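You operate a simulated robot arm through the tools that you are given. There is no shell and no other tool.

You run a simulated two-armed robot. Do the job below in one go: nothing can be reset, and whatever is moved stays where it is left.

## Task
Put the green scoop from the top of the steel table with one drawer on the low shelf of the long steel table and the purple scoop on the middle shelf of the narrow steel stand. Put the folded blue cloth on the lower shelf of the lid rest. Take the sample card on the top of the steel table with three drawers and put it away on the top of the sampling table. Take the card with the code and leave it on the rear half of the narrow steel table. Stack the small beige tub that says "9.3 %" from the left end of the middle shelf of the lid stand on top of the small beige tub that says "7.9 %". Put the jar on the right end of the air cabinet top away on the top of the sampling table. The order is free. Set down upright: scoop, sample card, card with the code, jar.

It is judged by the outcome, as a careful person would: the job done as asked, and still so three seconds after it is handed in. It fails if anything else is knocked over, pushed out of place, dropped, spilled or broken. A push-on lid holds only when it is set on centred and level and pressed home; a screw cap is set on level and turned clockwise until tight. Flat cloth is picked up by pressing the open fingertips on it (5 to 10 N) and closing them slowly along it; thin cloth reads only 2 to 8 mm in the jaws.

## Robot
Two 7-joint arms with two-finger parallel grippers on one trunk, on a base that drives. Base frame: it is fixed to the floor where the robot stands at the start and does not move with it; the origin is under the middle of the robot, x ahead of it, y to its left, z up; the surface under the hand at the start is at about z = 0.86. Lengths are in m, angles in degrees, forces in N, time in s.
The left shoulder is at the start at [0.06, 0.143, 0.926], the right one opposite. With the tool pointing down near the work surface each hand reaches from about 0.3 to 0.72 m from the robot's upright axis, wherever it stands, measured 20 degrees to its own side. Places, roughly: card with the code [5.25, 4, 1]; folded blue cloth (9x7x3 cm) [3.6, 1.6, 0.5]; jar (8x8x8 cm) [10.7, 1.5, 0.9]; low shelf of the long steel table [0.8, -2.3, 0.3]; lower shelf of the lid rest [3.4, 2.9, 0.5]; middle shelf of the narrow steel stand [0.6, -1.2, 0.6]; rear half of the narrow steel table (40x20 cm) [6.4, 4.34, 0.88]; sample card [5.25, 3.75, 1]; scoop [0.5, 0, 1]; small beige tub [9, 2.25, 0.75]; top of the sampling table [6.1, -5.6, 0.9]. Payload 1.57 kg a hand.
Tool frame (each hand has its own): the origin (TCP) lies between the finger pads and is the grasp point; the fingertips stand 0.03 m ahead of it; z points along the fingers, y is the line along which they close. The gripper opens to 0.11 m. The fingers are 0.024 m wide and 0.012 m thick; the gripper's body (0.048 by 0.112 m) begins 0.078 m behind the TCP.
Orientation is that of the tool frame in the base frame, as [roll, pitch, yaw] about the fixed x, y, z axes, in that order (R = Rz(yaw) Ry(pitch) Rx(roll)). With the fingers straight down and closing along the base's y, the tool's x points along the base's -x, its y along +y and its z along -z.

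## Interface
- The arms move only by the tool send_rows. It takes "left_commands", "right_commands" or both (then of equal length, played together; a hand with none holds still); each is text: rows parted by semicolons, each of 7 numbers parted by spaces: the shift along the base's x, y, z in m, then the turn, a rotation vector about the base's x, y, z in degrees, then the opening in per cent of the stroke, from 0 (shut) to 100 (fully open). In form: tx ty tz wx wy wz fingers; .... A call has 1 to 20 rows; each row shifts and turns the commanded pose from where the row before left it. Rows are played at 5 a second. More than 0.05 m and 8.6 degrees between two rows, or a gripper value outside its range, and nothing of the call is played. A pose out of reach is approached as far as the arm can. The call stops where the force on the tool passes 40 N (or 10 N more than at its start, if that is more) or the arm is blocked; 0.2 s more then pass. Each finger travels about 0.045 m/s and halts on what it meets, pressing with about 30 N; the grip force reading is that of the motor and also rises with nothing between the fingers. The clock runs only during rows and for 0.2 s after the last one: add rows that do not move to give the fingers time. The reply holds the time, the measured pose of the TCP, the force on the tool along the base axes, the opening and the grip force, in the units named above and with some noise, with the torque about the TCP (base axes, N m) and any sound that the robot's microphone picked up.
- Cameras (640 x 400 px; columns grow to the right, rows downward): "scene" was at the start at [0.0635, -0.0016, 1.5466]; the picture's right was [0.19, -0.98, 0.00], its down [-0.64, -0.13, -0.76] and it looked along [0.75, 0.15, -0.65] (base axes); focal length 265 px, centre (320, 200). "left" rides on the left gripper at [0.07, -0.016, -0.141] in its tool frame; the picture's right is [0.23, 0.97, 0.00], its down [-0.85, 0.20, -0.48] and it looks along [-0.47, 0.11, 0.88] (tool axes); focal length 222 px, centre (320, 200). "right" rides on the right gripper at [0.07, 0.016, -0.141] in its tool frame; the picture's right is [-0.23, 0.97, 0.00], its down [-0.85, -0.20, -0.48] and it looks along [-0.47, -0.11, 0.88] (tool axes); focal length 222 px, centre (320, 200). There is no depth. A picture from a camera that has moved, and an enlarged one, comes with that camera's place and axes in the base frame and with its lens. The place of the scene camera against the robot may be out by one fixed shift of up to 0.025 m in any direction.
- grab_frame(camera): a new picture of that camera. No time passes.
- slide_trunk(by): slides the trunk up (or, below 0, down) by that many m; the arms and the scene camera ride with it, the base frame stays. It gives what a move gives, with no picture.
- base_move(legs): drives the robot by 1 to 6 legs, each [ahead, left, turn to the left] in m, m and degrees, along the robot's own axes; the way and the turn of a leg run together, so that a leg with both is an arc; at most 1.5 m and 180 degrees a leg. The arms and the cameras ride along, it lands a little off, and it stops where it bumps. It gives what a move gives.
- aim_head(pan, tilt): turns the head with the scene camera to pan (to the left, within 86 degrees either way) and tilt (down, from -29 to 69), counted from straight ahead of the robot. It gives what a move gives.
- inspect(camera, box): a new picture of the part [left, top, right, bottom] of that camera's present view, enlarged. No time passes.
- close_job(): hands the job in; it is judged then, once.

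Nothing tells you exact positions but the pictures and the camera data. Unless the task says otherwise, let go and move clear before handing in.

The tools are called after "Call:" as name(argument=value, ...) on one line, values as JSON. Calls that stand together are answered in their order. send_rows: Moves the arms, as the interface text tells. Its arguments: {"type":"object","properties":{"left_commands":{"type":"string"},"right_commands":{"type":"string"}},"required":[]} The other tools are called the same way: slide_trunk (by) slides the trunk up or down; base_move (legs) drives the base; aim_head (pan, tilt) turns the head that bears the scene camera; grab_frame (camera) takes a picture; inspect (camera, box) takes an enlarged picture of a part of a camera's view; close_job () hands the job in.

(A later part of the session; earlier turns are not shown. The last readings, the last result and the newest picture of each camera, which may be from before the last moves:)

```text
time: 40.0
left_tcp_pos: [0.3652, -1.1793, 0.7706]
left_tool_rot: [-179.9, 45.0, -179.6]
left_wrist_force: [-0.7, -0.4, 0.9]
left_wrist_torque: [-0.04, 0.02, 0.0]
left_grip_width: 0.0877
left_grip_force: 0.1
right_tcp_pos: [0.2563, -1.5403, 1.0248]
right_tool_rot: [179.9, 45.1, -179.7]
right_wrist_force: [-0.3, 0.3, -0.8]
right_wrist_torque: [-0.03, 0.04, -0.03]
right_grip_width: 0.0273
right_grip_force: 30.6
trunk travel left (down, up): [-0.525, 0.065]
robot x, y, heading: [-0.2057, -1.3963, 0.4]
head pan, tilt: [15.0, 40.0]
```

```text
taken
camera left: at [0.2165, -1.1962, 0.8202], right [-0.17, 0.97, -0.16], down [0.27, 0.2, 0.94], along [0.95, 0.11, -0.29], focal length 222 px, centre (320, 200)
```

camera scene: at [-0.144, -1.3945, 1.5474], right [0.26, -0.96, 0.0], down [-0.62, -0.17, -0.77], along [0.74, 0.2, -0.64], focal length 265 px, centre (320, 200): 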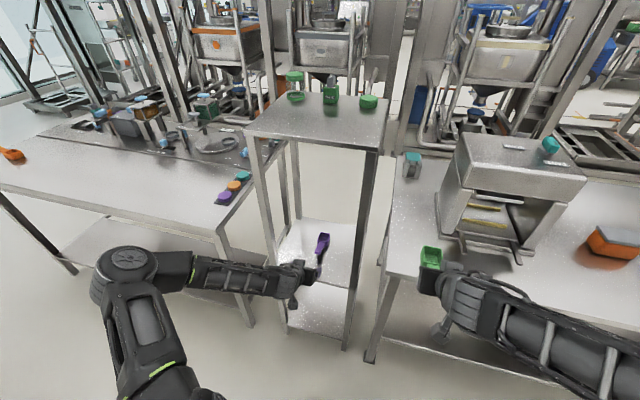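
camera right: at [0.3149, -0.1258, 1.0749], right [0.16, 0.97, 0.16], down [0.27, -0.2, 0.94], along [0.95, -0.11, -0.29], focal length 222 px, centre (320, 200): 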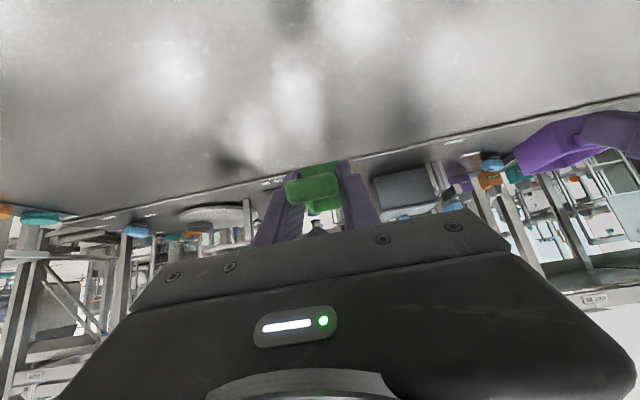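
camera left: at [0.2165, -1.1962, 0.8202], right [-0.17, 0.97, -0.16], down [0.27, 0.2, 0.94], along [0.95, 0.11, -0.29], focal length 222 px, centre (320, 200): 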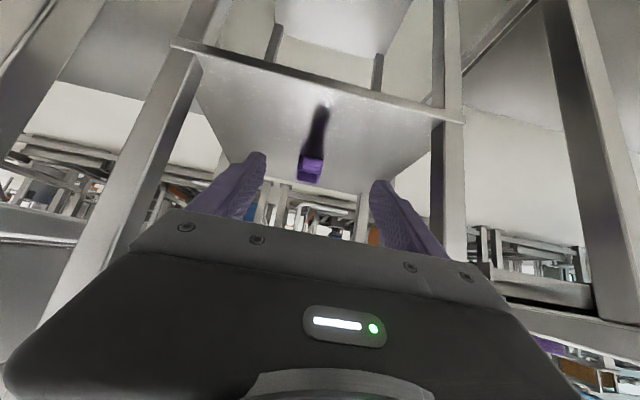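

The purple scoop stands upright on the middle shelf. I back off, raise the left hand, then drive right to the long table.

Call:
base_move(legs=[[-0.35, 0, 0]])

Call:
send_rows(left_commands="0.01 0.01 0.04 0 0 0 80; 0.01 0.01 0.04 0 0 0 80; 0.01 0.01 0.04 0 0 0 80; 0.01 0.01 0.04 0 0 0 80; 0.01 0.01 0.04 0 0 0 80; 0.01 0.01 0.04 0 0 0 80; 0 0 0 0 0 0 80")

Call:
base_move(legs=[[0, -0.7, 0]])

Call:
aim_head(pan=-10, tilt=40)

Call:
grab_frame(camera="scene")

```text
time: 42.2
left_tcp_pos: [0.0112, -1.1817, 0.7715]
left_tool_rot: [-180.0, 45.1, -179.9]
left_wrist_force: [0.5, -0.5, 0.0]
left_wrist_torque: [-0.01, 0.01, -0.02]
left_grip_width: 0.0882
left_grip_force: 0.0
right_tcp_pos: [-0.0997, -1.5429, 1.0265]
right_tool_rot: [-180.0, 45.0, -179.7]
right_wrist_force: [0.0, -0.6, -0.9]
right_wrist_torque: [0.01, 0.05, 0.01]
right_grip_width: 0.0277
right_grip_force: 29.5
trunk travel left (down, up): [-0.525, 0.065]
robot x, y, heading: [-0.5581, -1.4031, 0.2]
head pan, tilt: [15.0, 40.0]
```

```text
time: 43.8
left_tcp_pos: [0.0701, -1.1226, 1.0113]
left_tool_rot: [-180.0, 45.0, -179.9]
left_wrist_force: [0.9, 0.9, 0.1]
left_wrist_torque: [0.04, -0.02, 0.0]
left_grip_width: 0.0879
left_grip_force: 0.0
right_tcp_pos: [-0.0985, -1.5434, 1.0258]
right_tool_rot: [179.9, 44.9, -179.8]
right_wrist_force: [-1.0, -0.2, -0.7]
right_wrist_torque: [0.0, 0.02, -0.01]
right_grip_width: 0.0272
right_grip_force: 29.9
trunk travel left (down, up): [-0.525, 0.065]
robot x, y, heading: [-0.5636, -1.4014, 0.2]
head pan, tilt: [15.0, 40.0]
```

```text
time: 47.7
left_tcp_pos: [0.0719, -1.8289, 1.0113]
left_tool_rot: [180.0, 45.0, -180.0]
left_wrist_force: [0.8, -1.0, -0.7]
left_wrist_torque: [0.0, -0.02, -0.01]
left_grip_width: 0.0879
left_grip_force: 0.0
right_tcp_pos: [-0.0979, -2.2495, 1.0256]
right_tool_rot: [179.9, 45.1, 179.9]
right_wrist_force: [1.0, -0.8, -0.4]
right_wrist_torque: [-0.01, 0.04, 0.03]
right_grip_width: 0.0273
right_grip_force: 29.9
trunk travel left (down, up): [-0.525, 0.065]
robot x, y, heading: [-0.5656, -2.1, -0.0]
head pan, tilt: [15.0, 40.0]
```

```text
time: 48.6
left_tcp_pos: [0.072, -1.8297, 1.01]
left_tool_rot: [-180.0, 45.1, -180.0]
left_wrist_force: [0.0, -0.4, 0.0]
left_wrist_torque: [0.01, -0.01, 0.01]
left_grip_width: 0.0881
left_grip_force: 0.1
right_tcp_pos: [-0.0969, -2.2492, 1.0263]
right_tool_rot: [179.9, 45.0, 179.9]
right_wrist_force: [0.3, -0.4, -1.3]
right_wrist_torque: [0.03, 0.02, 0.01]
right_grip_width: 0.0273
right_grip_force: 29.8
trunk travel left (down, up): [-0.525, 0.065]
robot x, y, heading: [-0.5564, -2.1075, -0.1]
head pan, tilt: [-10.0, 40.0]
```

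```text
taken
camera scene: at [-0.4961, -2.1381, 1.5474], right [-0.17, -0.98, 0.0], down [-0.63, 0.11, -0.77], along [0.75, -0.13, -0.64], focal length 265 px, centre (320, 200)
```

scene: 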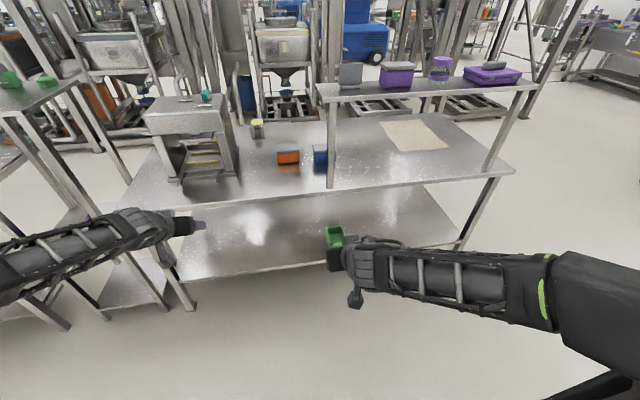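

The long table's low shelf is clear. I pull the left hand in, lower the trunk, and move up to the table.

Call:
send_rows(left_commands="-0.04 0.005 0 0 0 0 50; -0.04 0.005 0 0 0 0 50; -0.04 0.005 0 0 0 0 50; -0.04 0.005 0 0 0 0 50; 0 0 0 0 0 0 50", right_commands="0 -0.01 0 0 0 0 0; 0 -0.01 0 0 0 0 0; 0 -0.01 0 0 0 0 0; 0 -0.01 0 0 0 0 0; 0 0 0 0 0 0 0")

Call:
slide_trunk(by=-0.48)

Call:
base_move(legs=[[0.38, 0, 0]])

Call:
grab_frame(camera="scene")

Call:
grab_frame(camera="right")

```text
time: 49.8
left_tcp_pos: [-0.0872, -1.8079, 1.0108]
left_tool_rot: [180.0, 45.0, 180.0]
left_wrist_force: [0.1, -0.3, -0.1]
left_wrist_torque: [-0.02, 0.0, 0.01]
left_grip_width: 0.055
left_grip_force: 0.1
right_tcp_pos: [-0.0976, -2.2885, 1.0235]
right_tool_rot: [179.8, 45.0, 180.0]
right_wrist_force: [0.6, 0.6, -1.0]
right_wrist_torque: [-0.02, 0.02, 0.0]
right_grip_width: 0.0274
right_grip_force: 30.5
trunk travel left (down, up): [-0.525, 0.065]
robot x, y, heading: [-0.5588, -2.1039, -0.2]
head pan, tilt: [-10.0, 40.0]
```

```text
refused: -0.48 is not a number from -0.4 to 0.4
```

```text
time: 52.2
left_tcp_pos: [0.2926, -1.8028, 1.0107]
left_tool_rot: [-180.0, 45.0, -179.7]
left_wrist_force: [0.3, -0.1, 0.0]
left_wrist_torque: [0.01, 0.0, -0.02]
left_grip_width: 0.0549
left_grip_force: 0.0
right_tcp_pos: [0.2859, -2.2822, 1.0246]
right_tool_rot: [180.0, 44.9, -179.4]
right_wrist_force: [0.4, -0.5, -1.1]
right_wrist_torque: [0.03, 0.04, -0.01]
right_grip_width: 0.0274
right_grip_force: 30.3
trunk travel left (down, up): [-0.525, 0.065]
robot x, y, heading: [-0.1763, -2.1068, 0.3]
head pan, tilt: [-10.0, 40.0]
```

```text
taken
camera scene: at [-0.113, -2.1363, 1.5474], right [-0.17, -0.99, 0.0], down [-0.63, 0.11, -0.77], along [0.75, -0.13, -0.64], focal length 265 px, centre (320, 200)
```

scene: 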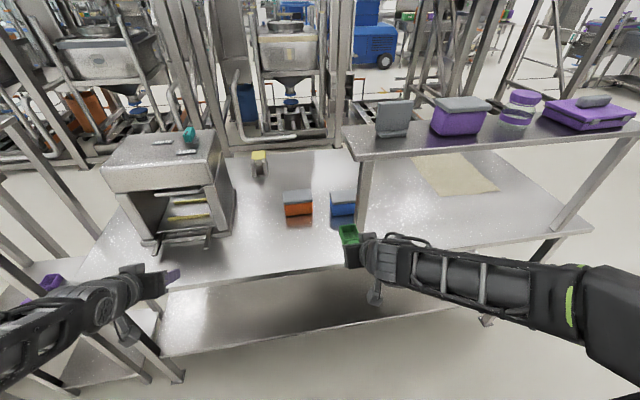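

```text
taken
camera right: at [0.1383, -2.2663, 1.0748], right [0.15, 0.98, 0.16], down [0.27, -0.2, 0.94], along [0.95, -0.1, -0.29], focal length 222 px, centre (320, 200)
```

right: 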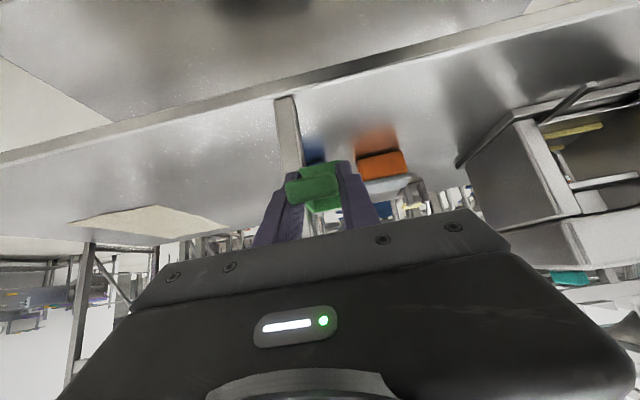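

The trunk move was refused (limit 0.4 per call), so the hands are now above the table edge, without contact. I back out, lower in two steps, and come again.

Call:
base_move(legs=[[-0.35, 0, 0]])

Call:
slide_trunk(by=-0.3)

Call:
slide_trunk(by=-0.18)

Call:
grab_frame(camera="scene")

Call:
grab_frame(camera="right")

```text
time: 54.5
left_tcp_pos: [-0.0634, -1.808, 1.0103]
left_tool_rot: [-180.0, 45.1, -179.9]
left_wrist_force: [-0.8, 0.1, 0.2]
left_wrist_torque: [0.02, -0.01, -0.01]
left_grip_width: 0.0549
left_grip_force: 0.1
right_tcp_pos: [-0.0695, -2.2865, 1.0258]
right_tool_rot: [180.0, 45.0, -179.8]
right_wrist_force: [-0.1, 0.6, -0.1]
right_wrist_torque: [0.0, 0.02, -0.01]
right_grip_width: 0.0273
right_grip_force: 29.8
trunk travel left (down, up): [-0.525, 0.065]
robot x, y, heading: [-0.5303, -2.1093, 0.2]
head pan, tilt: [-10.0, 40.0]
```

```text
time: 57.5
left_tcp_pos: [-0.0615, -1.8078, 0.7111]
left_tool_rot: [179.9, 44.9, -179.7]
left_wrist_force: [0.5, 0.0, 0.3]
left_wrist_torque: [0.0, 0.02, 0.02]
left_grip_width: 0.0553
left_grip_force: 0.0
right_tcp_pos: [-0.0704, -2.2873, 0.7262]
right_tool_rot: [-179.9, 45.0, -179.8]
right_wrist_force: [-0.3, 0.6, -0.2]
right_wrist_torque: [-0.02, 0.02, 0.0]
right_grip_width: 0.0273
right_grip_force: 30.1
trunk travel left (down, up): [-0.225, 0.365]
robot x, y, heading: [-0.534, -2.1111, -0.0]
head pan, tilt: [-10.0, 40.0]
```

```text
time: 59.5
left_tcp_pos: [-0.0612, -1.8065, 0.5305]
left_tool_rot: [180.0, 45.0, -179.7]
left_wrist_force: [-0.7, 1.2, -0.3]
left_wrist_torque: [0.01, 0.03, 0.03]
left_grip_width: 0.0548
left_grip_force: 0.1
right_tcp_pos: [-0.071, -2.2876, 0.5454]
right_tool_rot: [180.0, 45.0, -179.8]
right_wrist_force: [-0.3, 0.5, -0.8]
right_wrist_torque: [0.0, 0.04, 0.0]
right_grip_width: 0.0273
right_grip_force: 30.2
trunk travel left (down, up): [-0.045, 0.545]
robot x, y, heading: [-0.5328, -2.1094, 0.3]
head pan, tilt: [-10.0, 40.0]
```

```text
taken
camera scene: at [-0.4692, -2.1387, 1.0675], right [-0.17, -0.99, 0.0], down [-0.63, 0.11, -0.77], along [0.75, -0.13, -0.64], focal length 265 px, centre (320, 200)
```

scene: 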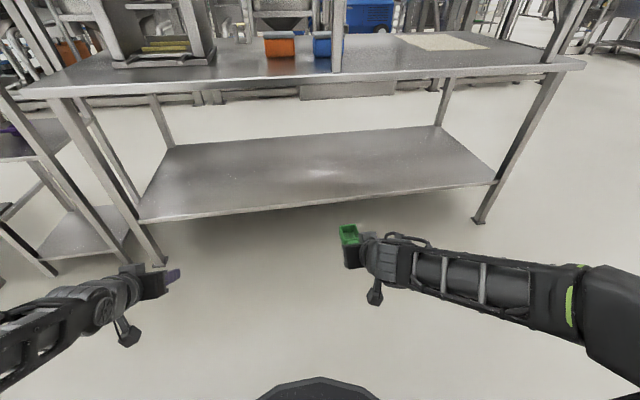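

```text
taken
camera right: at [-0.2182, -2.2698, 0.5951], right [0.16, 0.97, 0.16], down [0.27, -0.2, 0.94], along [0.95, -0.1, -0.29], focal length 222 px, centre (320, 200)
```

right: 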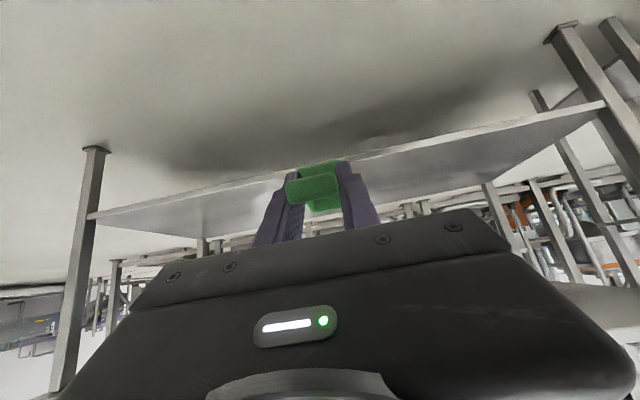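

The low shelf is clear, front edge x≈0.41. I drive up and reach the green scoop in over it.

Call:
base_move(legs=[[0.37, 0, 0]])

Call:
send_rows(right_commands="0.04 -0.002 -0.008 0 0 0 0; 0.04 -0.002 -0.008 0 0 0 0; 0.04 -0.002 -0.008 0 0 0 0; 0.04 -0.002 -0.008 0 0 0 0; 0.04 -0.002 -0.008 0 0 0 0; 0.04 -0.002 -0.008 0 0 0 0; 0.04 -0.002 -0.008 0 0 0 0; 0.02 0 -0.004 0 0 0 0; 0 0 0 0 0 0 0")

Call:
grab_frame(camera="scene")

Call:
grab_frame(camera="right")

```text
time: 61.9
left_tcp_pos: [0.3066, -1.8044, 0.5312]
left_tool_rot: [-179.9, 45.0, -179.6]
left_wrist_force: [0.0, -0.8, 0.1]
left_wrist_torque: [-0.03, -0.04, -0.01]
left_grip_width: 0.0551
left_grip_force: 0.0
right_tcp_pos: [0.2999, -2.2853, 0.5452]
right_tool_rot: [-180.0, 45.0, -179.7]
right_wrist_force: [-0.2, -0.4, -1.1]
right_wrist_torque: [0.02, 0.03, -0.04]
right_grip_width: 0.0273
right_grip_force: 30.0
trunk travel left (down, up): [-0.045, 0.545]
robot x, y, heading: [-0.1635, -2.1028, 0.2]
head pan, tilt: [-10.0, 40.0]
```

```text
time: 63.9
left_tcp_pos: [0.3073, -1.8032, 0.5309]
left_tool_rot: [179.9, 45.1, -179.5]
left_wrist_force: [0.5, 0.3, -0.8]
left_wrist_torque: [0.05, 0.01, -0.01]
left_grip_width: 0.0548
left_grip_force: 0.1
right_tcp_pos: [0.599, -2.3003, 0.4836]
right_tool_rot: [179.9, 44.9, -179.5]
right_wrist_force: [0.0, 0.0, -1.2]
right_wrist_torque: [0.0, 0.02, 0.0]
right_grip_width: 0.0274
right_grip_force: 29.7
trunk travel left (down, up): [-0.045, 0.545]
robot x, y, heading: [-0.1616, -2.1027, 0.4]
head pan, tilt: [-10.0, 40.0]
```

```text
taken
camera scene: at [-0.0999, -2.1366, 1.0674], right [-0.17, -0.99, 0.0], down [-0.63, 0.11, -0.77], along [0.76, -0.13, -0.64], focal length 265 px, centre (320, 200)
```

scene: 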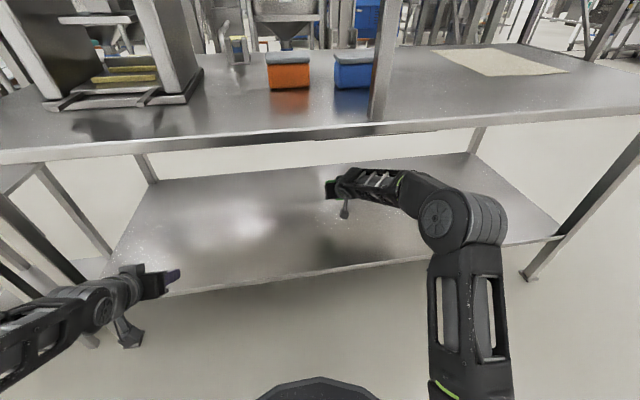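

```text
taken
camera right: at [0.451, -2.2827, 0.5349], right [0.15, 0.97, 0.16], down [0.27, -0.2, 0.94], along [0.95, -0.1, -0.29], focal length 222 px, centre (320, 200)
```

right: 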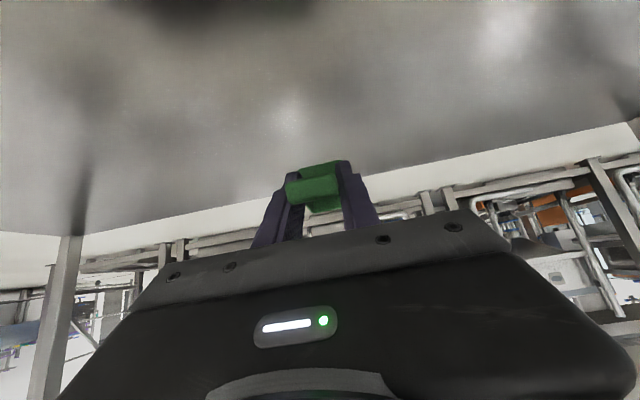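

Call:
send_rows(right_commands="0 0 -0.02 0 0 0 0; 0 0 -0.02 0 0 0 0; 0 0 -0.02 0 0 0 0; 0 0 -0.015 0 0 0 0; 0 0 -0.01 0 0 0 0; 0 0 0 0 0 0 0")

Call:
inspect(camera="right", box=[220, 80, 400, 230])

Call:
grab_frame(camera="scene")

```text
time: 65.2
left_tcp_pos: [0.3061, -1.8039, 0.5306]
left_tool_rot: [-180.0, 45.0, -179.6]
left_wrist_force: [0.1, -1.0, -0.3]
left_wrist_torque: [0.02, -0.04, 0.02]
left_grip_width: 0.055
left_grip_force: 0.0
right_tcp_pos: [0.5993, -2.2998, 0.4008]
right_tool_rot: [180.0, 45.0, -179.6]
right_wrist_force: [-0.1, 0.1, -1.4]
right_wrist_torque: [0.01, 0.04, -0.02]
right_grip_width: 0.0277
right_grip_force: 29.7
trunk travel left (down, up): [-0.045, 0.545]
robot x, y, heading: [-0.1653, -2.1032, 0.2]
head pan, tilt: [-10.0, 40.0]
```

```text
2.67 times, centred on (310, 155) of right
camera zoom: at [0.4517, -2.2821, 0.4497], right [0.15, 0.97, 0.16], down [0.27, -0.2, 0.94], along [0.95, -0.1, -0.29], focal length 592 px, centre (347, 320)
```

zoom: 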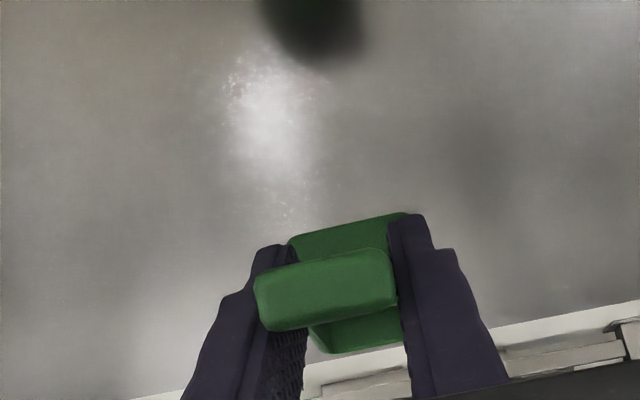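

```text
taken
camera scene: at [-0.0999, -2.1366, 1.0674], right [-0.17, -0.99, 0.0], down [-0.63, 0.11, -0.77], along [0.76, -0.13, -0.64], focal length 265 px, centre (320, 200)
```

scene: 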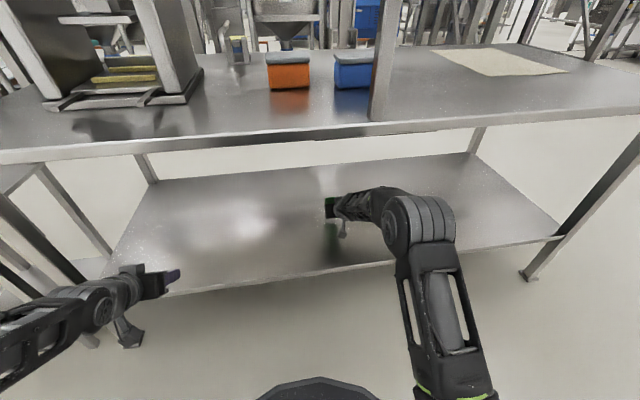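

Call:
send_rows(right_commands="0 0 -0.01 0 0 0 0; 0 0 -0.01 0 0 0 0; 0 0 -0.01 0 0 0 0; 0 0 0 0 0 0 0")

Call:
inspect(camera="right", box=[220, 80, 400, 230])

```text
time: 66.2
left_tcp_pos: [0.3068, -1.8051, 0.5306]
left_tool_rot: [-180.0, 45.0, -179.6]
left_wrist_force: [-1.1, -1.0, -0.8]
left_wrist_torque: [-0.02, 0.0, 0.01]
left_grip_width: 0.0551
left_grip_force: 0.0
right_tcp_pos: [0.5991, -2.2977, 0.37]
right_tool_rot: [-180.0, 45.1, -179.6]
right_wrist_force: [0.3, -0.6, -0.8]
right_wrist_torque: [0.02, 0.02, -0.01]
right_grip_width: 0.0274
right_grip_force: 29.8
trunk travel left (down, up): [-0.045, 0.545]
robot x, y, heading: [-0.1663, -2.1061, 0.5]
head pan, tilt: [-10.0, 40.0]
```

```text
2.67 times, centred on (310, 155) of right
camera zoom: at [0.4516, -2.2815, 0.4197], right [0.15, 0.97, 0.16], down [0.27, -0.2, 0.94], along [0.95, -0.1, -0.29], focal length 592 px, centre (347, 320)
```

zoom: 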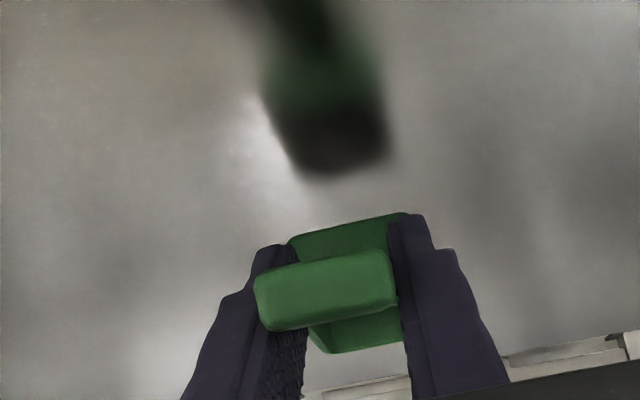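

Call:
send_rows(right_commands="0 0 -0.006 0 0 0 0; 0 0 -0.006 0 0 0 0; 0 0 0 0 0 0 0")

Call:
inspect(camera="right", box=[220, 80, 400, 230])

```text
time: 67.0
left_tcp_pos: [0.3077, -1.8042, 0.5307]
left_tool_rot: [-179.9, 45.0, -179.6]
left_wrist_force: [-0.2, 0.2, 0.3]
left_wrist_torque: [-0.01, 0.0, 0.01]
left_grip_width: 0.0547
left_grip_force: 0.2
right_tcp_pos: [0.5989, -2.2987, 0.3566]
right_tool_rot: [-179.9, 45.0, -179.6]
right_wrist_force: [-1.4, 0.4, -0.5]
right_wrist_torque: [0.01, 0.01, 0.03]
right_grip_width: 0.0271
right_grip_force: 30.3
trunk travel left (down, up): [-0.045, 0.545]
robot x, y, heading: [-0.1658, -2.103, 0.2]
head pan, tilt: [-10.0, 40.0]
```

```text
2.67 times, centred on (310, 155) of right
camera zoom: at [0.451, -2.2816, 0.4079], right [0.15, 0.97, 0.16], down [0.27, -0.2, 0.94], along [0.95, -0.1, -0.29], focal length 592 px, centre (347, 320)
```

zoom: 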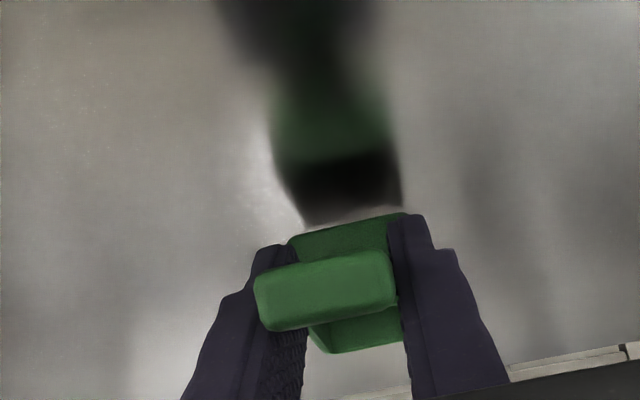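

Call:
send_rows(right_commands="0 0 -0.003 0 0 0 0; 0 0 -0.003 0 0 0 0; 0 0 -0.003 0 0 0 0; 0 0 0 0 0 0 0")

Call:
inspect(camera="right", box=[220, 80, 400, 230])

```text
time: 68.0
left_tcp_pos: [0.3068, -1.804, 0.5306]
left_tool_rot: [-179.9, 45.0, -179.7]
left_wrist_force: [-0.1, 0.2, -0.6]
left_wrist_torque: [0.0, 0.01, -0.02]
left_grip_width: 0.0551
left_grip_force: 0.0
right_tcp_pos: [0.5984, -2.2984, 0.3481]
right_tool_rot: [179.9, 45.0, -179.6]
right_wrist_force: [-0.8, -0.1, 0.0]
right_wrist_torque: [0.03, 0.03, -0.03]
right_grip_width: 0.0272
right_grip_force: 29.7
trunk travel left (down, up): [-0.045, 0.545]
robot x, y, heading: [-0.1641, -2.1045, 0.4]
head pan, tilt: [-10.0, 40.0]
```

```text
2.67 times, centred on (310, 155) of right
camera zoom: at [0.4506, -2.2816, 0.3982], right [0.15, 0.97, 0.16], down [0.27, -0.2, 0.94], along [0.95, -0.1, -0.29], focal length 592 px, centre (347, 320)
```

zoom: 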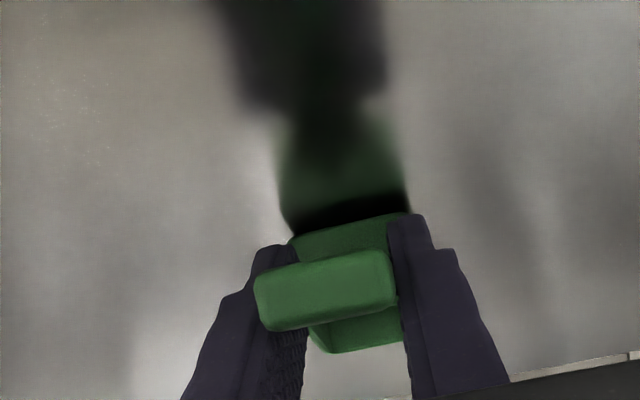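

Call:
send_rows(right_commands="0 0 -0.003 0 0 0 0; 0 0 -0.003 0 0 0 0; 0 0 0 0 0 0 0")

Call:
inspect(camera="right", box=[220, 80, 400, 230])

```text
time: 68.8
left_tcp_pos: [0.3055, -1.8035, 0.5315]
left_tool_rot: [-180.0, 45.0, -179.6]
left_wrist_force: [0.1, -0.6, 0.1]
left_wrist_torque: [-0.01, 0.02, 0.01]
left_grip_width: 0.0551
left_grip_force: 0.0
right_tcp_pos: [0.5995, -2.2983, 0.3443]
right_tool_rot: [179.9, 45.2, -179.7]
right_wrist_force: [-0.2, 0.0, 7.6]
right_wrist_torque: [0.1, -0.52, -0.03]
right_grip_width: 0.0272
right_grip_force: 30.0
trunk travel left (down, up): [-0.045, 0.545]
robot x, y, heading: [-0.1627, -2.1044, 0.6]
head pan, tilt: [-10.0, 40.0]
```

```text
2.67 times, centred on (310, 155) of right
camera zoom: at [0.4516, -2.2816, 0.3937], right [0.15, 0.97, 0.16], down [0.27, -0.2, 0.94], along [0.95, -0.1, -0.29], focal length 592 px, centre (347, 320)
```

zoom: 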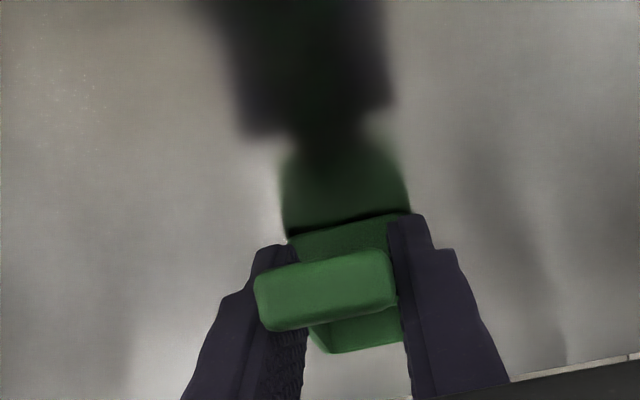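

Contact with the low shelf at 7.6 N. I release and draw the hand back.

Call:
send_rows(right_commands="0 0 0.001 0 0 0 0; 0 0 0 0 0 0 15; 0 0 0 0 0 0 35; 0 0 0 0 0 0 60; 0 0 0 0 0 0 80; 0 0 0 0 0 0 80; 0 0 0 0 0 0 80; 0 0 0 0 0 0 80")

Call:
inspect(camera="right", box=[220, 80, 400, 230])

Call:
send_rows(right_commands="-0.025 0 0.022 0 0 0 80; -0.03 0 0.025 0 0 0 80; -0.035 0 0.025 0 0 0 80; -0.035 0 0.025 0 0 0 80; -0.035 0 0.02 0 0 0 80; -0.035 0 0.02 0 0 0 80; -0.035 0 0.02 0 0 0 80; 0 0 0 0 0 0 80")

Call:
grab_frame(camera="scene")

Call:
grab_frame(camera="right")

```text
time: 70.7
left_tcp_pos: [0.3065, -1.8045, 0.5312]
left_tool_rot: [180.0, 45.0, -179.6]
left_wrist_force: [-0.2, 0.8, 0.1]
left_wrist_torque: [-0.01, 0.02, 0.01]
left_grip_width: 0.0551
left_grip_force: 0.0
right_tcp_pos: [0.5989, -2.2983, 0.3441]
right_tool_rot: [-180.0, 45.0, -179.5]
right_wrist_force: [0.2, 0.6, -0.4]
right_wrist_torque: [0.01, 0.02, 0.0]
right_grip_width: 0.0879
right_grip_force: 0.0
trunk travel left (down, up): [-0.045, 0.545]
robot x, y, heading: [-0.1646, -2.1044, 0.6]
head pan, tilt: [-10.0, 40.0]
```

```text
2.67 times, centred on (310, 155) of right
camera zoom: at [0.4516, -2.2817, 0.3945], right [0.15, 0.97, 0.16], down [0.27, -0.2, 0.94], along [0.95, -0.1, -0.29], focal length 592 px, centre (347, 320)
```

zoom: 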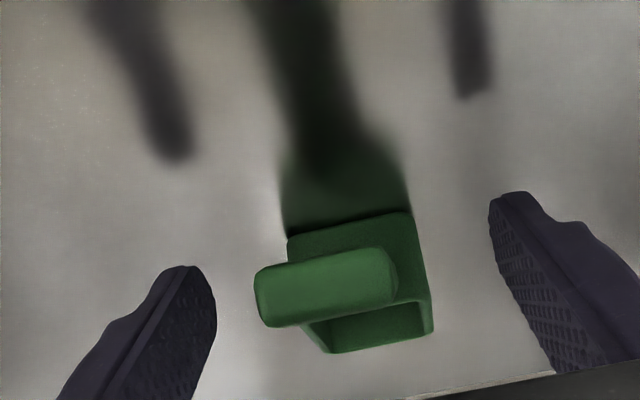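

```text
time: 72.5
left_tcp_pos: [0.3063, -1.8042, 0.5308]
left_tool_rot: [180.0, 44.9, -179.7]
left_wrist_force: [0.6, 0.3, -0.1]
left_wrist_torque: [0.01, -0.02, 0.0]
left_grip_width: 0.0549
left_grip_force: 0.0
right_tcp_pos: [0.3669, -2.2989, 0.5015]
right_tool_rot: [179.9, 44.8, -179.7]
right_wrist_force: [-0.3, -0.6, 0.3]
right_wrist_torque: [0.01, 0.0, 0.01]
right_grip_width: 0.0881
right_grip_force: 0.0
trunk travel left (down, up): [-0.045, 0.545]
robot x, y, heading: [-0.1618, -2.1042, 0.4]
head pan, tilt: [-10.0, 40.0]
```

```text
taken
camera scene: at [-0.1, -2.1366, 1.0674], right [-0.17, -0.99, 0.0], down [-0.63, 0.11, -0.77], along [0.76, -0.13, -0.64], focal length 265 px, centre (320, 200)
```

scene: 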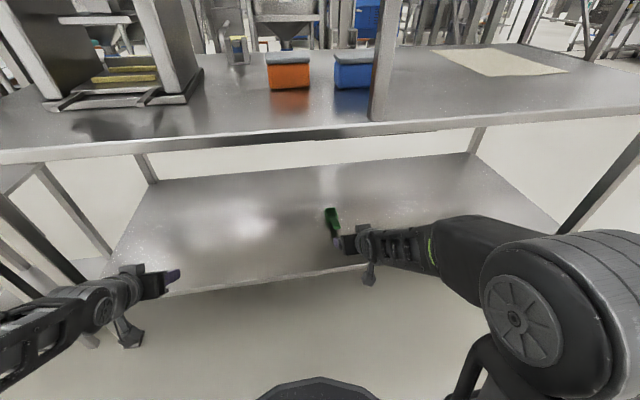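

```text
taken
camera right: at [0.219, -2.2815, 0.5513], right [0.15, 0.97, 0.16], down [0.27, -0.2, 0.94], along [0.95, -0.1, -0.29], focal length 222 px, centre (320, 200)
```

right: 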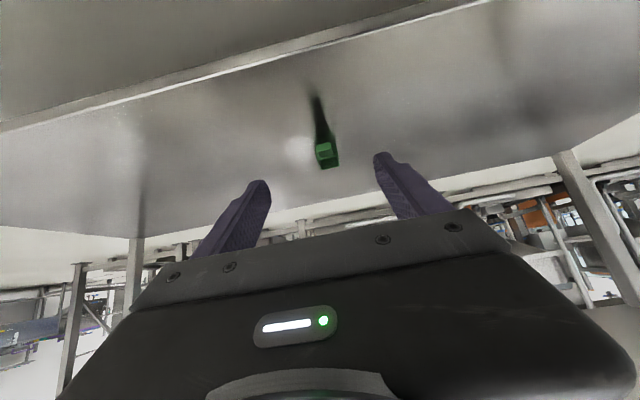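

The green scoop stands upright on the low shelf. I back away, raise the trunk and look for a route to the far side.

Call:
base_move(legs=[[-0.45, 0, 0]])

Call:
slide_trunk(by=0.4)

Call:
slide_trunk(by=0.13)

Call:
aim_head(pan=-30, tilt=15)

Call:
grab_frame(camera="scene")

Call:
aim_head(pan=20, tilt=15)

Call:
grab_frame(camera="scene")

```text
time: 75.2
left_tcp_pos: [-0.1385, -1.8073, 0.5309]
left_tool_rot: [-180.0, 45.1, -179.7]
left_wrist_force: [0.8, -0.2, 1.0]
left_wrist_torque: [0.01, 0.0, -0.03]
left_grip_width: 0.0549
left_grip_force: 0.1
right_tcp_pos: [-0.0788, -2.3015, 0.5011]
right_tool_rot: [180.0, 45.1, -179.7]
right_wrist_force: [-0.3, 0.1, 0.3]
right_wrist_torque: [0.0, 0.01, 0.01]
right_grip_width: 0.0882
right_grip_force: 0.1
trunk travel left (down, up): [-0.045, 0.545]
robot x, y, heading: [-0.6094, -2.1085, 0.5]
head pan, tilt: [-10.0, 40.0]
```

```text
time: 79.0
left_tcp_pos: [-0.1397, -1.8081, 0.9312]
left_tool_rot: [-180.0, 44.9, -179.7]
left_wrist_force: [1.3, 0.0, 0.6]
left_wrist_torque: [-0.01, -0.05, -0.03]
left_grip_width: 0.0551
left_grip_force: 0.1
right_tcp_pos: [-0.0794, -2.302, 0.9014]
right_tool_rot: [180.0, 45.0, -179.7]
right_wrist_force: [0.4, -0.2, -1.4]
right_wrist_torque: [-0.01, 0.02, 0.02]
right_grip_width: 0.0877
right_grip_force: 0.1
trunk travel left (down, up): [-0.445, 0.145]
robot x, y, heading: [-0.6072, -2.1068, 0.4]
head pan, tilt: [-10.0, 40.0]
```

```text
time: 80.6
left_tcp_pos: [-0.1401, -1.8076, 1.0611]
left_tool_rot: [-179.9, 45.0, -179.7]
left_wrist_force: [0.2, -0.3, 0.4]
left_wrist_torque: [0.0, -0.03, 0.0]
left_grip_width: 0.0551
left_grip_force: 0.1
right_tcp_pos: [-0.0789, -2.3005, 1.0315]
right_tool_rot: [180.0, 45.0, -179.7]
right_wrist_force: [-0.4, 0.9, -1.0]
right_wrist_torque: [0.02, 0.0, -0.03]
right_grip_width: 0.0878
right_grip_force: 0.0
trunk travel left (down, up): [-0.575, 0.015]
robot x, y, heading: [-0.615, -2.1086, -0.0]
head pan, tilt: [-10.0, 40.0]
```

```text
time: 81.5
left_tcp_pos: [-0.1388, -1.8082, 1.0607]
left_tool_rot: [-180.0, 45.0, -179.6]
left_wrist_force: [0.0, -0.4, -0.3]
left_wrist_torque: [-0.04, -0.03, 0.01]
left_grip_width: 0.055
left_grip_force: 0.0
right_tcp_pos: [-0.0794, -2.3007, 1.0323]
right_tool_rot: [-180.0, 45.0, -179.7]
right_wrist_force: [0.3, 0.4, -0.1]
right_wrist_torque: [0.02, -0.01, 0.0]
right_grip_width: 0.0881
right_grip_force: 0.3
trunk travel left (down, up): [-0.575, 0.015]
robot x, y, heading: [-0.6138, -2.1058, 0.5]
head pan, tilt: [-30.0, 15.0]
```

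```text
taken
camera scene: at [-0.5486, -2.1711, 1.6369], right [-0.5, -0.87, 0.0], down [-0.23, 0.13, -0.97], along [0.84, -0.48, -0.26], focal length 265 px, centre (320, 200)
```

scene: 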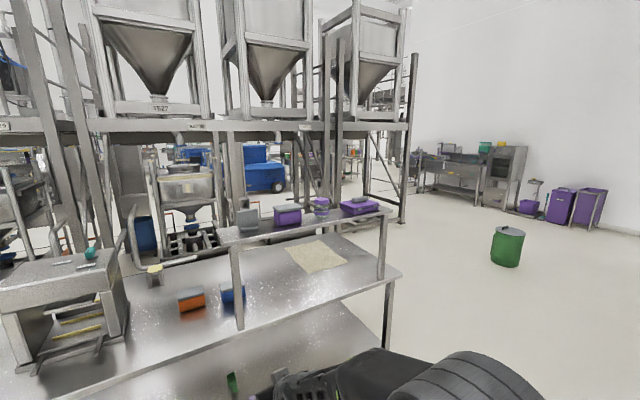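

```text
time: 82.6
left_tcp_pos: [-0.1387, -1.8076, 1.0619]
left_tool_rot: [180.0, 45.0, -179.7]
left_wrist_force: [0.3, 0.8, -0.5]
left_wrist_torque: [-0.02, 0.02, 0.01]
left_grip_width: 0.0549
left_grip_force: 0.0
right_tcp_pos: [-0.0803, -2.3019, 1.0314]
right_tool_rot: [-180.0, 44.9, -179.8]
right_wrist_force: [0.8, -0.3, 1.0]
right_wrist_torque: [-0.01, 0.0, 0.0]
right_grip_width: 0.0881
right_grip_force: 0.0
trunk travel left (down, up): [-0.575, 0.015]
robot x, y, heading: [-0.611, -2.1086, 0.5]
head pan, tilt: [20.0, 15.0]
```

```text
taken
camera scene: at [-0.5422, -2.0926, 1.637], right [0.35, -0.94, 0.0], down [-0.24, -0.09, -0.97], along [0.91, 0.33, -0.26], focal length 265 px, centre (320, 200)
```

scene: 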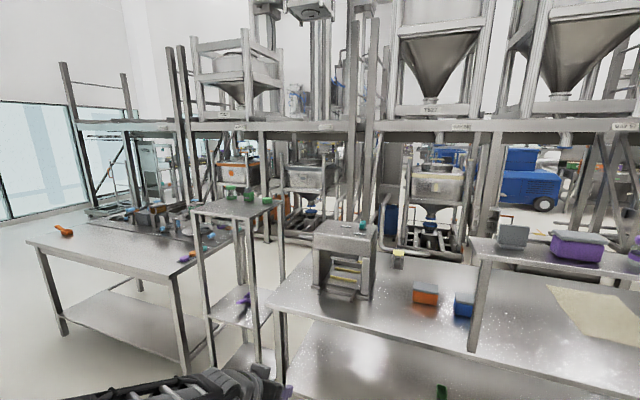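

The rack row blocks straight passage; its right end is near (2.7, −5.7), with a green bin near (0.9, −5.6). I'll go around that end; first past the long table.

Call:
base_move(legs=[[0, -1.5, 0], [0, -0.6, 0], [0, 0, -45]])

Call:
aim_head(pan=0, tilt=15)

Call:
grab_frame(camera="scene")

```text
time: 95.2
left_tcp_pos: [-0.0453, -4.3448, 1.0609]
left_tool_rot: [179.9, 45.0, 135.4]
left_wrist_force: [-0.1, 0.1, -0.2]
left_wrist_torque: [0.01, -0.01, -0.02]
left_grip_width: 0.0548
left_grip_force: 0.1
right_tcp_pos: [-0.3511, -4.7372, 1.0313]
right_tool_rot: [-180.0, 44.9, 135.3]
right_wrist_force: [-0.6, -0.3, -0.2]
right_wrist_torque: [-0.03, -0.03, 0.0]
right_grip_width: 0.0881
right_grip_force: 0.1
trunk travel left (down, up): [-0.575, 0.015]
robot x, y, heading: [-0.5918, -4.2247, -44.5]
head pan, tilt: [20.0, 15.0]
```

```text
time: 96.0
left_tcp_pos: [-0.0454, -4.345, 1.0598]
left_tool_rot: [180.0, 45.0, 135.4]
left_wrist_force: [-0.4, 0.2, -0.4]
left_wrist_torque: [0.0, -0.01, 0.0]
left_grip_width: 0.0549
left_grip_force: 0.1
right_tcp_pos: [-0.3499, -4.7377, 1.0308]
right_tool_rot: [179.9, 45.1, 135.3]
right_wrist_force: [1.0, -1.0, -0.3]
right_wrist_torque: [0.01, 0.0, 0.01]
right_grip_width: 0.0879
right_grip_force: 0.0
trunk travel left (down, up): [-0.575, 0.015]
robot x, y, heading: [-0.5907, -4.2209, -44.5]
head pan, tilt: [0.0, 15.0]
```

```text
taken
camera scene: at [-0.5342, -4.2862, 1.637], right [-0.7, -0.71, 0.0], down [-0.18, 0.18, -0.97], along [0.69, -0.68, -0.26], focal length 265 px, centre (320, 200)
```

scene: 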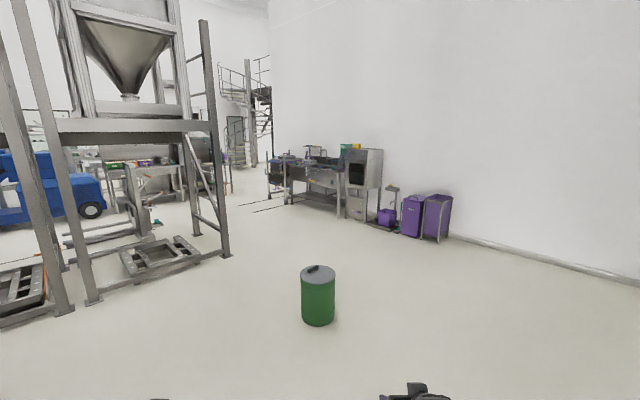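

There's wide space around the rack's end. I drive between the rack corner and the bin, then face +x.

Call:
base_move(legs=[[1.097, 0.531, 0], [1.097, 0.531, 0], [0.572, -0.56, 0], [0.572, -0.56, 0], [0, 0, 44.5]])

Call:
grab_frame(camera="scene")

Call:
aim_head(pan=50, tilt=15)

Call:
grab_frame(camera="scene")

```text
time: 117.9
left_tcp_pos: [2.2502, -6.3205, 1.0604]
left_tool_rot: [180.0, 45.0, -179.5]
left_wrist_force: [-0.2, -0.4, -0.7]
left_wrist_torque: [-0.02, 0.0, 0.02]
left_grip_width: 0.055
left_grip_force: 0.1
right_tcp_pos: [2.3129, -6.8153, 1.0313]
right_tool_rot: [179.9, 44.9, -179.4]
right_wrist_force: [-1.1, -0.1, -0.5]
right_wrist_torque: [0.02, 0.02, 0.02]
right_grip_width: 0.088
right_grip_force: 0.1
trunk travel left (down, up): [-0.575, 0.015]
robot x, y, heading: [1.7767, -6.6256, 0.2]
head pan, tilt: [0.0, 15.0]
```

```text
taken
camera scene: at [1.854, -6.6395, 1.637], right [0.01, -1.0, 0.0], down [-0.26, 0.0, -0.97], along [0.97, 0.01, -0.26], focal length 265 px, centre (320, 200)
```

scene: 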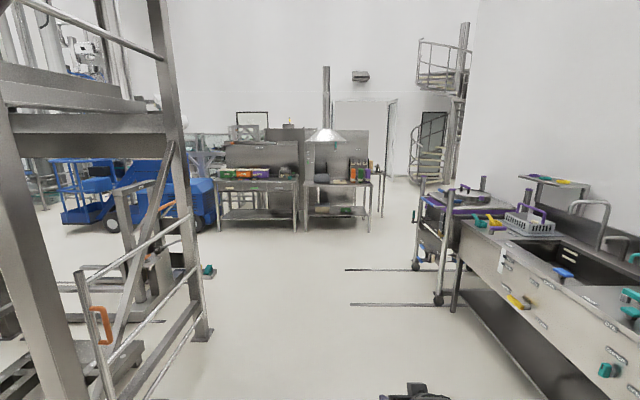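

```text
time: 119.0
left_tcp_pos: [2.2503, -6.321, 1.0607]
left_tool_rot: [-180.0, 45.0, -179.4]
left_wrist_force: [0.1, 0.4, 0.0]
left_wrist_torque: [-0.01, -0.01, 0.01]
left_grip_width: 0.055
left_grip_force: 0.0
right_tcp_pos: [2.3131, -6.815, 1.0325]
right_tool_rot: [180.0, 45.0, -179.5]
right_wrist_force: [0.0, 0.1, -0.2]
right_wrist_torque: [0.0, -0.01, -0.02]
right_grip_width: 0.0882
right_grip_force: 0.1
trunk travel left (down, up): [-0.575, 0.015]
robot x, y, heading: [1.7791, -6.6229, 0.9]
head pan, tilt: [50.0, 15.0]
```

```text
taken
camera scene: at [1.8202, -6.5684, 1.637], right [0.77, -0.64, 0.0], down [-0.16, -0.2, -0.97], along [0.61, 0.74, -0.26], focal length 265 px, centre (320, 200)
```

scene: 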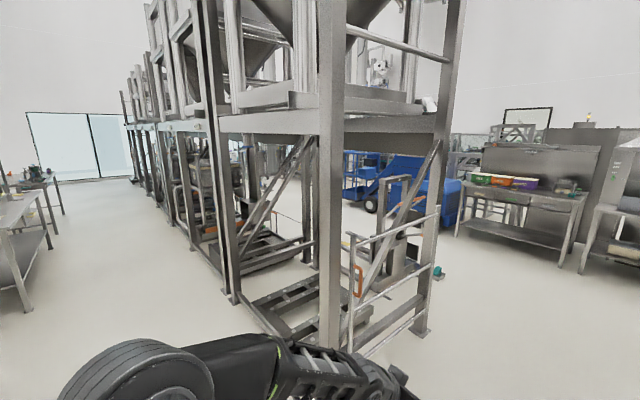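

Ahead are the sampling tables (first one at about x 5.9, y −6.2…−4.9). I zoom in on the passage behind the rack.

Call:
inspect(camera="scene", box=[320, 120, 640, 320])

Call:
base_move(legs=[[1.4, 0, 0], [1.2, 0, 0]])

Call:
aim_head(pan=80, tilt=15)

Call:
grab_frame(camera="scene")

Call:
aim_head(pan=30, tilt=20)

Call:
grab_frame(camera="scene")

```text
2.00 times, centred on (480, 220) of scene
camera zoom: at [1.8202, -6.5684, 1.637], right [0.77, -0.64, 0.0], down [-0.16, -0.2, -0.97], along [0.61, 0.74, -0.26], focal length 529 px, centre (0, 160)
```

zoom: 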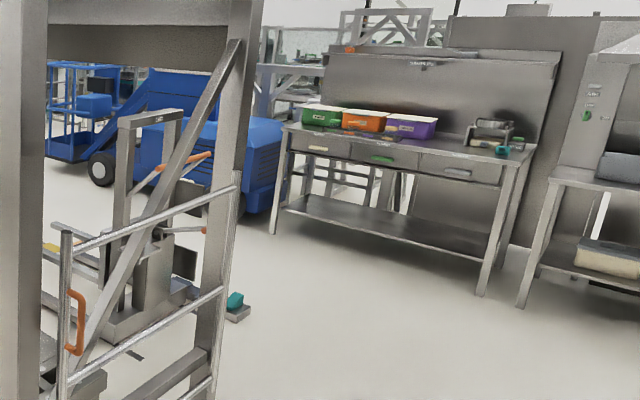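

```text
time: 131.7
left_tcp_pos: [4.8304, -6.1637, 1.0596]
left_tool_rot: [180.0, 45.0, -175.9]
left_wrist_force: [0.3, 0.8, 0.2]
left_wrist_torque: [0.0, -0.02, 0.01]
left_grip_width: 0.0549
left_grip_force: 0.1
right_tcp_pos: [4.9222, -6.6538, 1.0316]
right_tool_rot: [-180.0, 45.0, -176.1]
right_wrist_force: [0.0, 0.4, -0.4]
right_wrist_torque: [-0.01, 0.03, -0.01]
right_grip_width: 0.0876
right_grip_force: 0.0
trunk travel left (down, up): [-0.575, 0.015]
robot x, y, heading: [4.3785, -6.4933, 4.0]
head pan, tilt: [50.0, 15.0]
```

```text
time: 132.7
left_tcp_pos: [4.8301, -6.1638, 1.0609]
left_tool_rot: [-179.9, 45.0, -176.0]
left_wrist_force: [0.2, -0.3, 0.2]
left_wrist_torque: [-0.01, 0.01, 0.04]
left_grip_width: 0.055
left_grip_force: 0.1
right_tcp_pos: [4.9227, -6.6544, 1.0311]
right_tool_rot: [-179.9, 45.0, -176.0]
right_wrist_force: [0.1, 1.3, 1.0]
right_wrist_torque: [0.02, -0.01, -0.04]
right_grip_width: 0.0878
right_grip_force: 0.0
trunk travel left (down, up): [-0.575, 0.015]
robot x, y, heading: [4.379, -6.4954, 3.9]
head pan, tilt: [80.0, 15.0]
```

```text
taken
camera scene: at [4.3695, -6.4207, 1.637], right [0.99, -0.11, 0.0], down [-0.03, -0.26, -0.97], along [0.1, 0.96, -0.26], focal length 265 px, centre (320, 200)
```

scene: 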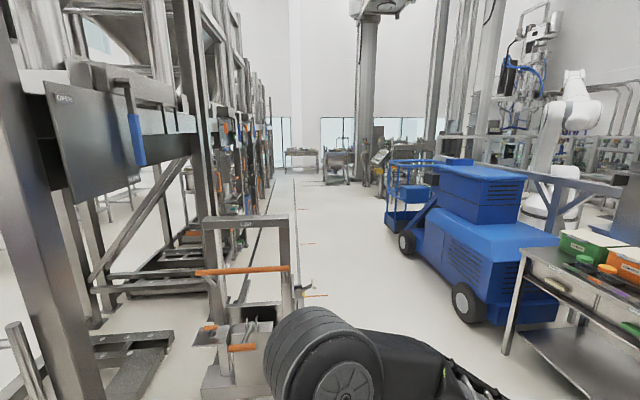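

```text
time: 133.8
left_tcp_pos: [4.8301, -6.1648, 1.0613]
left_tool_rot: [179.9, 45.0, -176.0]
left_wrist_force: [0.3, 0.0, 0.3]
left_wrist_torque: [-0.01, 0.07, -0.01]
left_grip_width: 0.0548
left_grip_force: 0.0
right_tcp_pos: [4.9221, -6.6539, 1.0302]
right_tool_rot: [-180.0, 44.9, -175.9]
right_wrist_force: [-0.5, 0.1, 1.4]
right_wrist_torque: [0.0, 0.03, 0.0]
right_grip_width: 0.0878
right_grip_force: 0.1
trunk travel left (down, up): [-0.575, 0.015]
robot x, y, heading: [4.3763, -6.4945, 3.8]
head pan, tilt: [30.0, 20.0]
```

```text
taken
camera scene: at [4.4368, -6.4614, 1.6288], right [0.56, -0.83, 0.0], down [-0.28, -0.19, -0.94], along [0.78, 0.53, -0.34], focal length 265 px, centre (320, 200)
```

scene: 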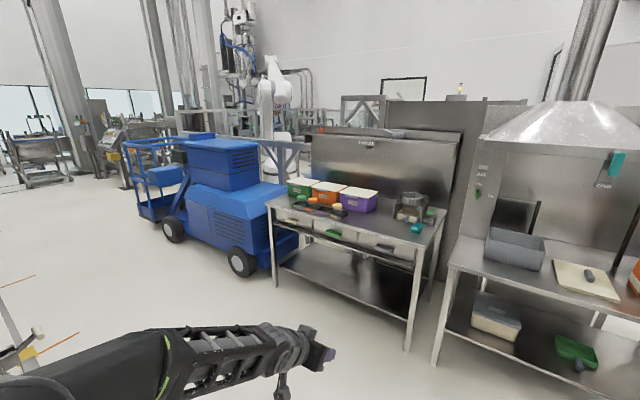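

Call:
inspect(camera="scene", box=[250, 110, 470, 270])

Call:
inspect(camera="scene", box=[450, 60, 640, 200])

```text
2.50 times, centred on (360, 190) of scene
camera zoom: at [4.4368, -6.4614, 1.6288], right [0.56, -0.83, 0.0], down [-0.28, -0.19, -0.94], along [0.78, 0.53, -0.34], focal length 661 px, centre (220, 225)
```

zoom: 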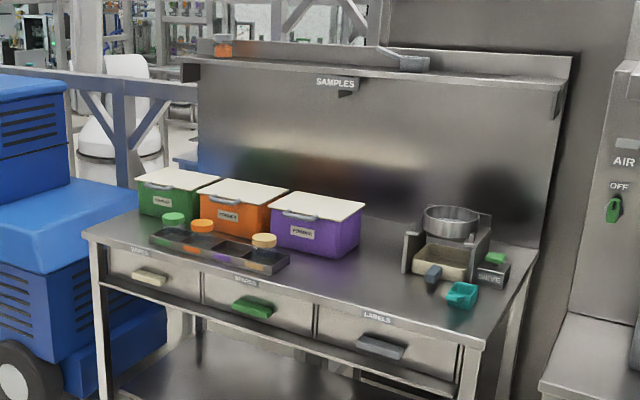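

```text
2.86 times, centred on (545, 130) of scene
camera zoom: at [4.4368, -6.4614, 1.6288], right [0.56, -0.83, 0.0], down [-0.28, -0.19, -0.94], along [0.78, 0.53, -0.34], focal length 756 px, centre (-323, 400)
```

zoom: 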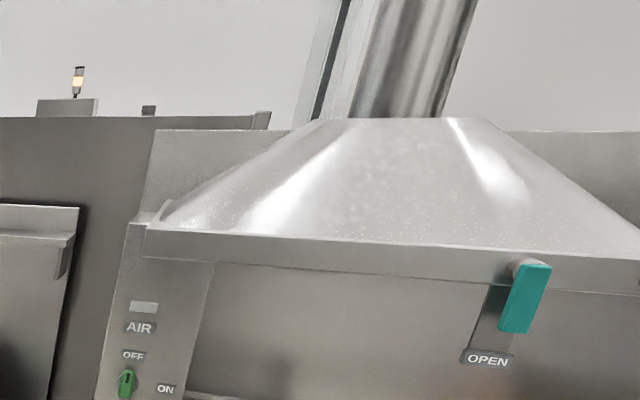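

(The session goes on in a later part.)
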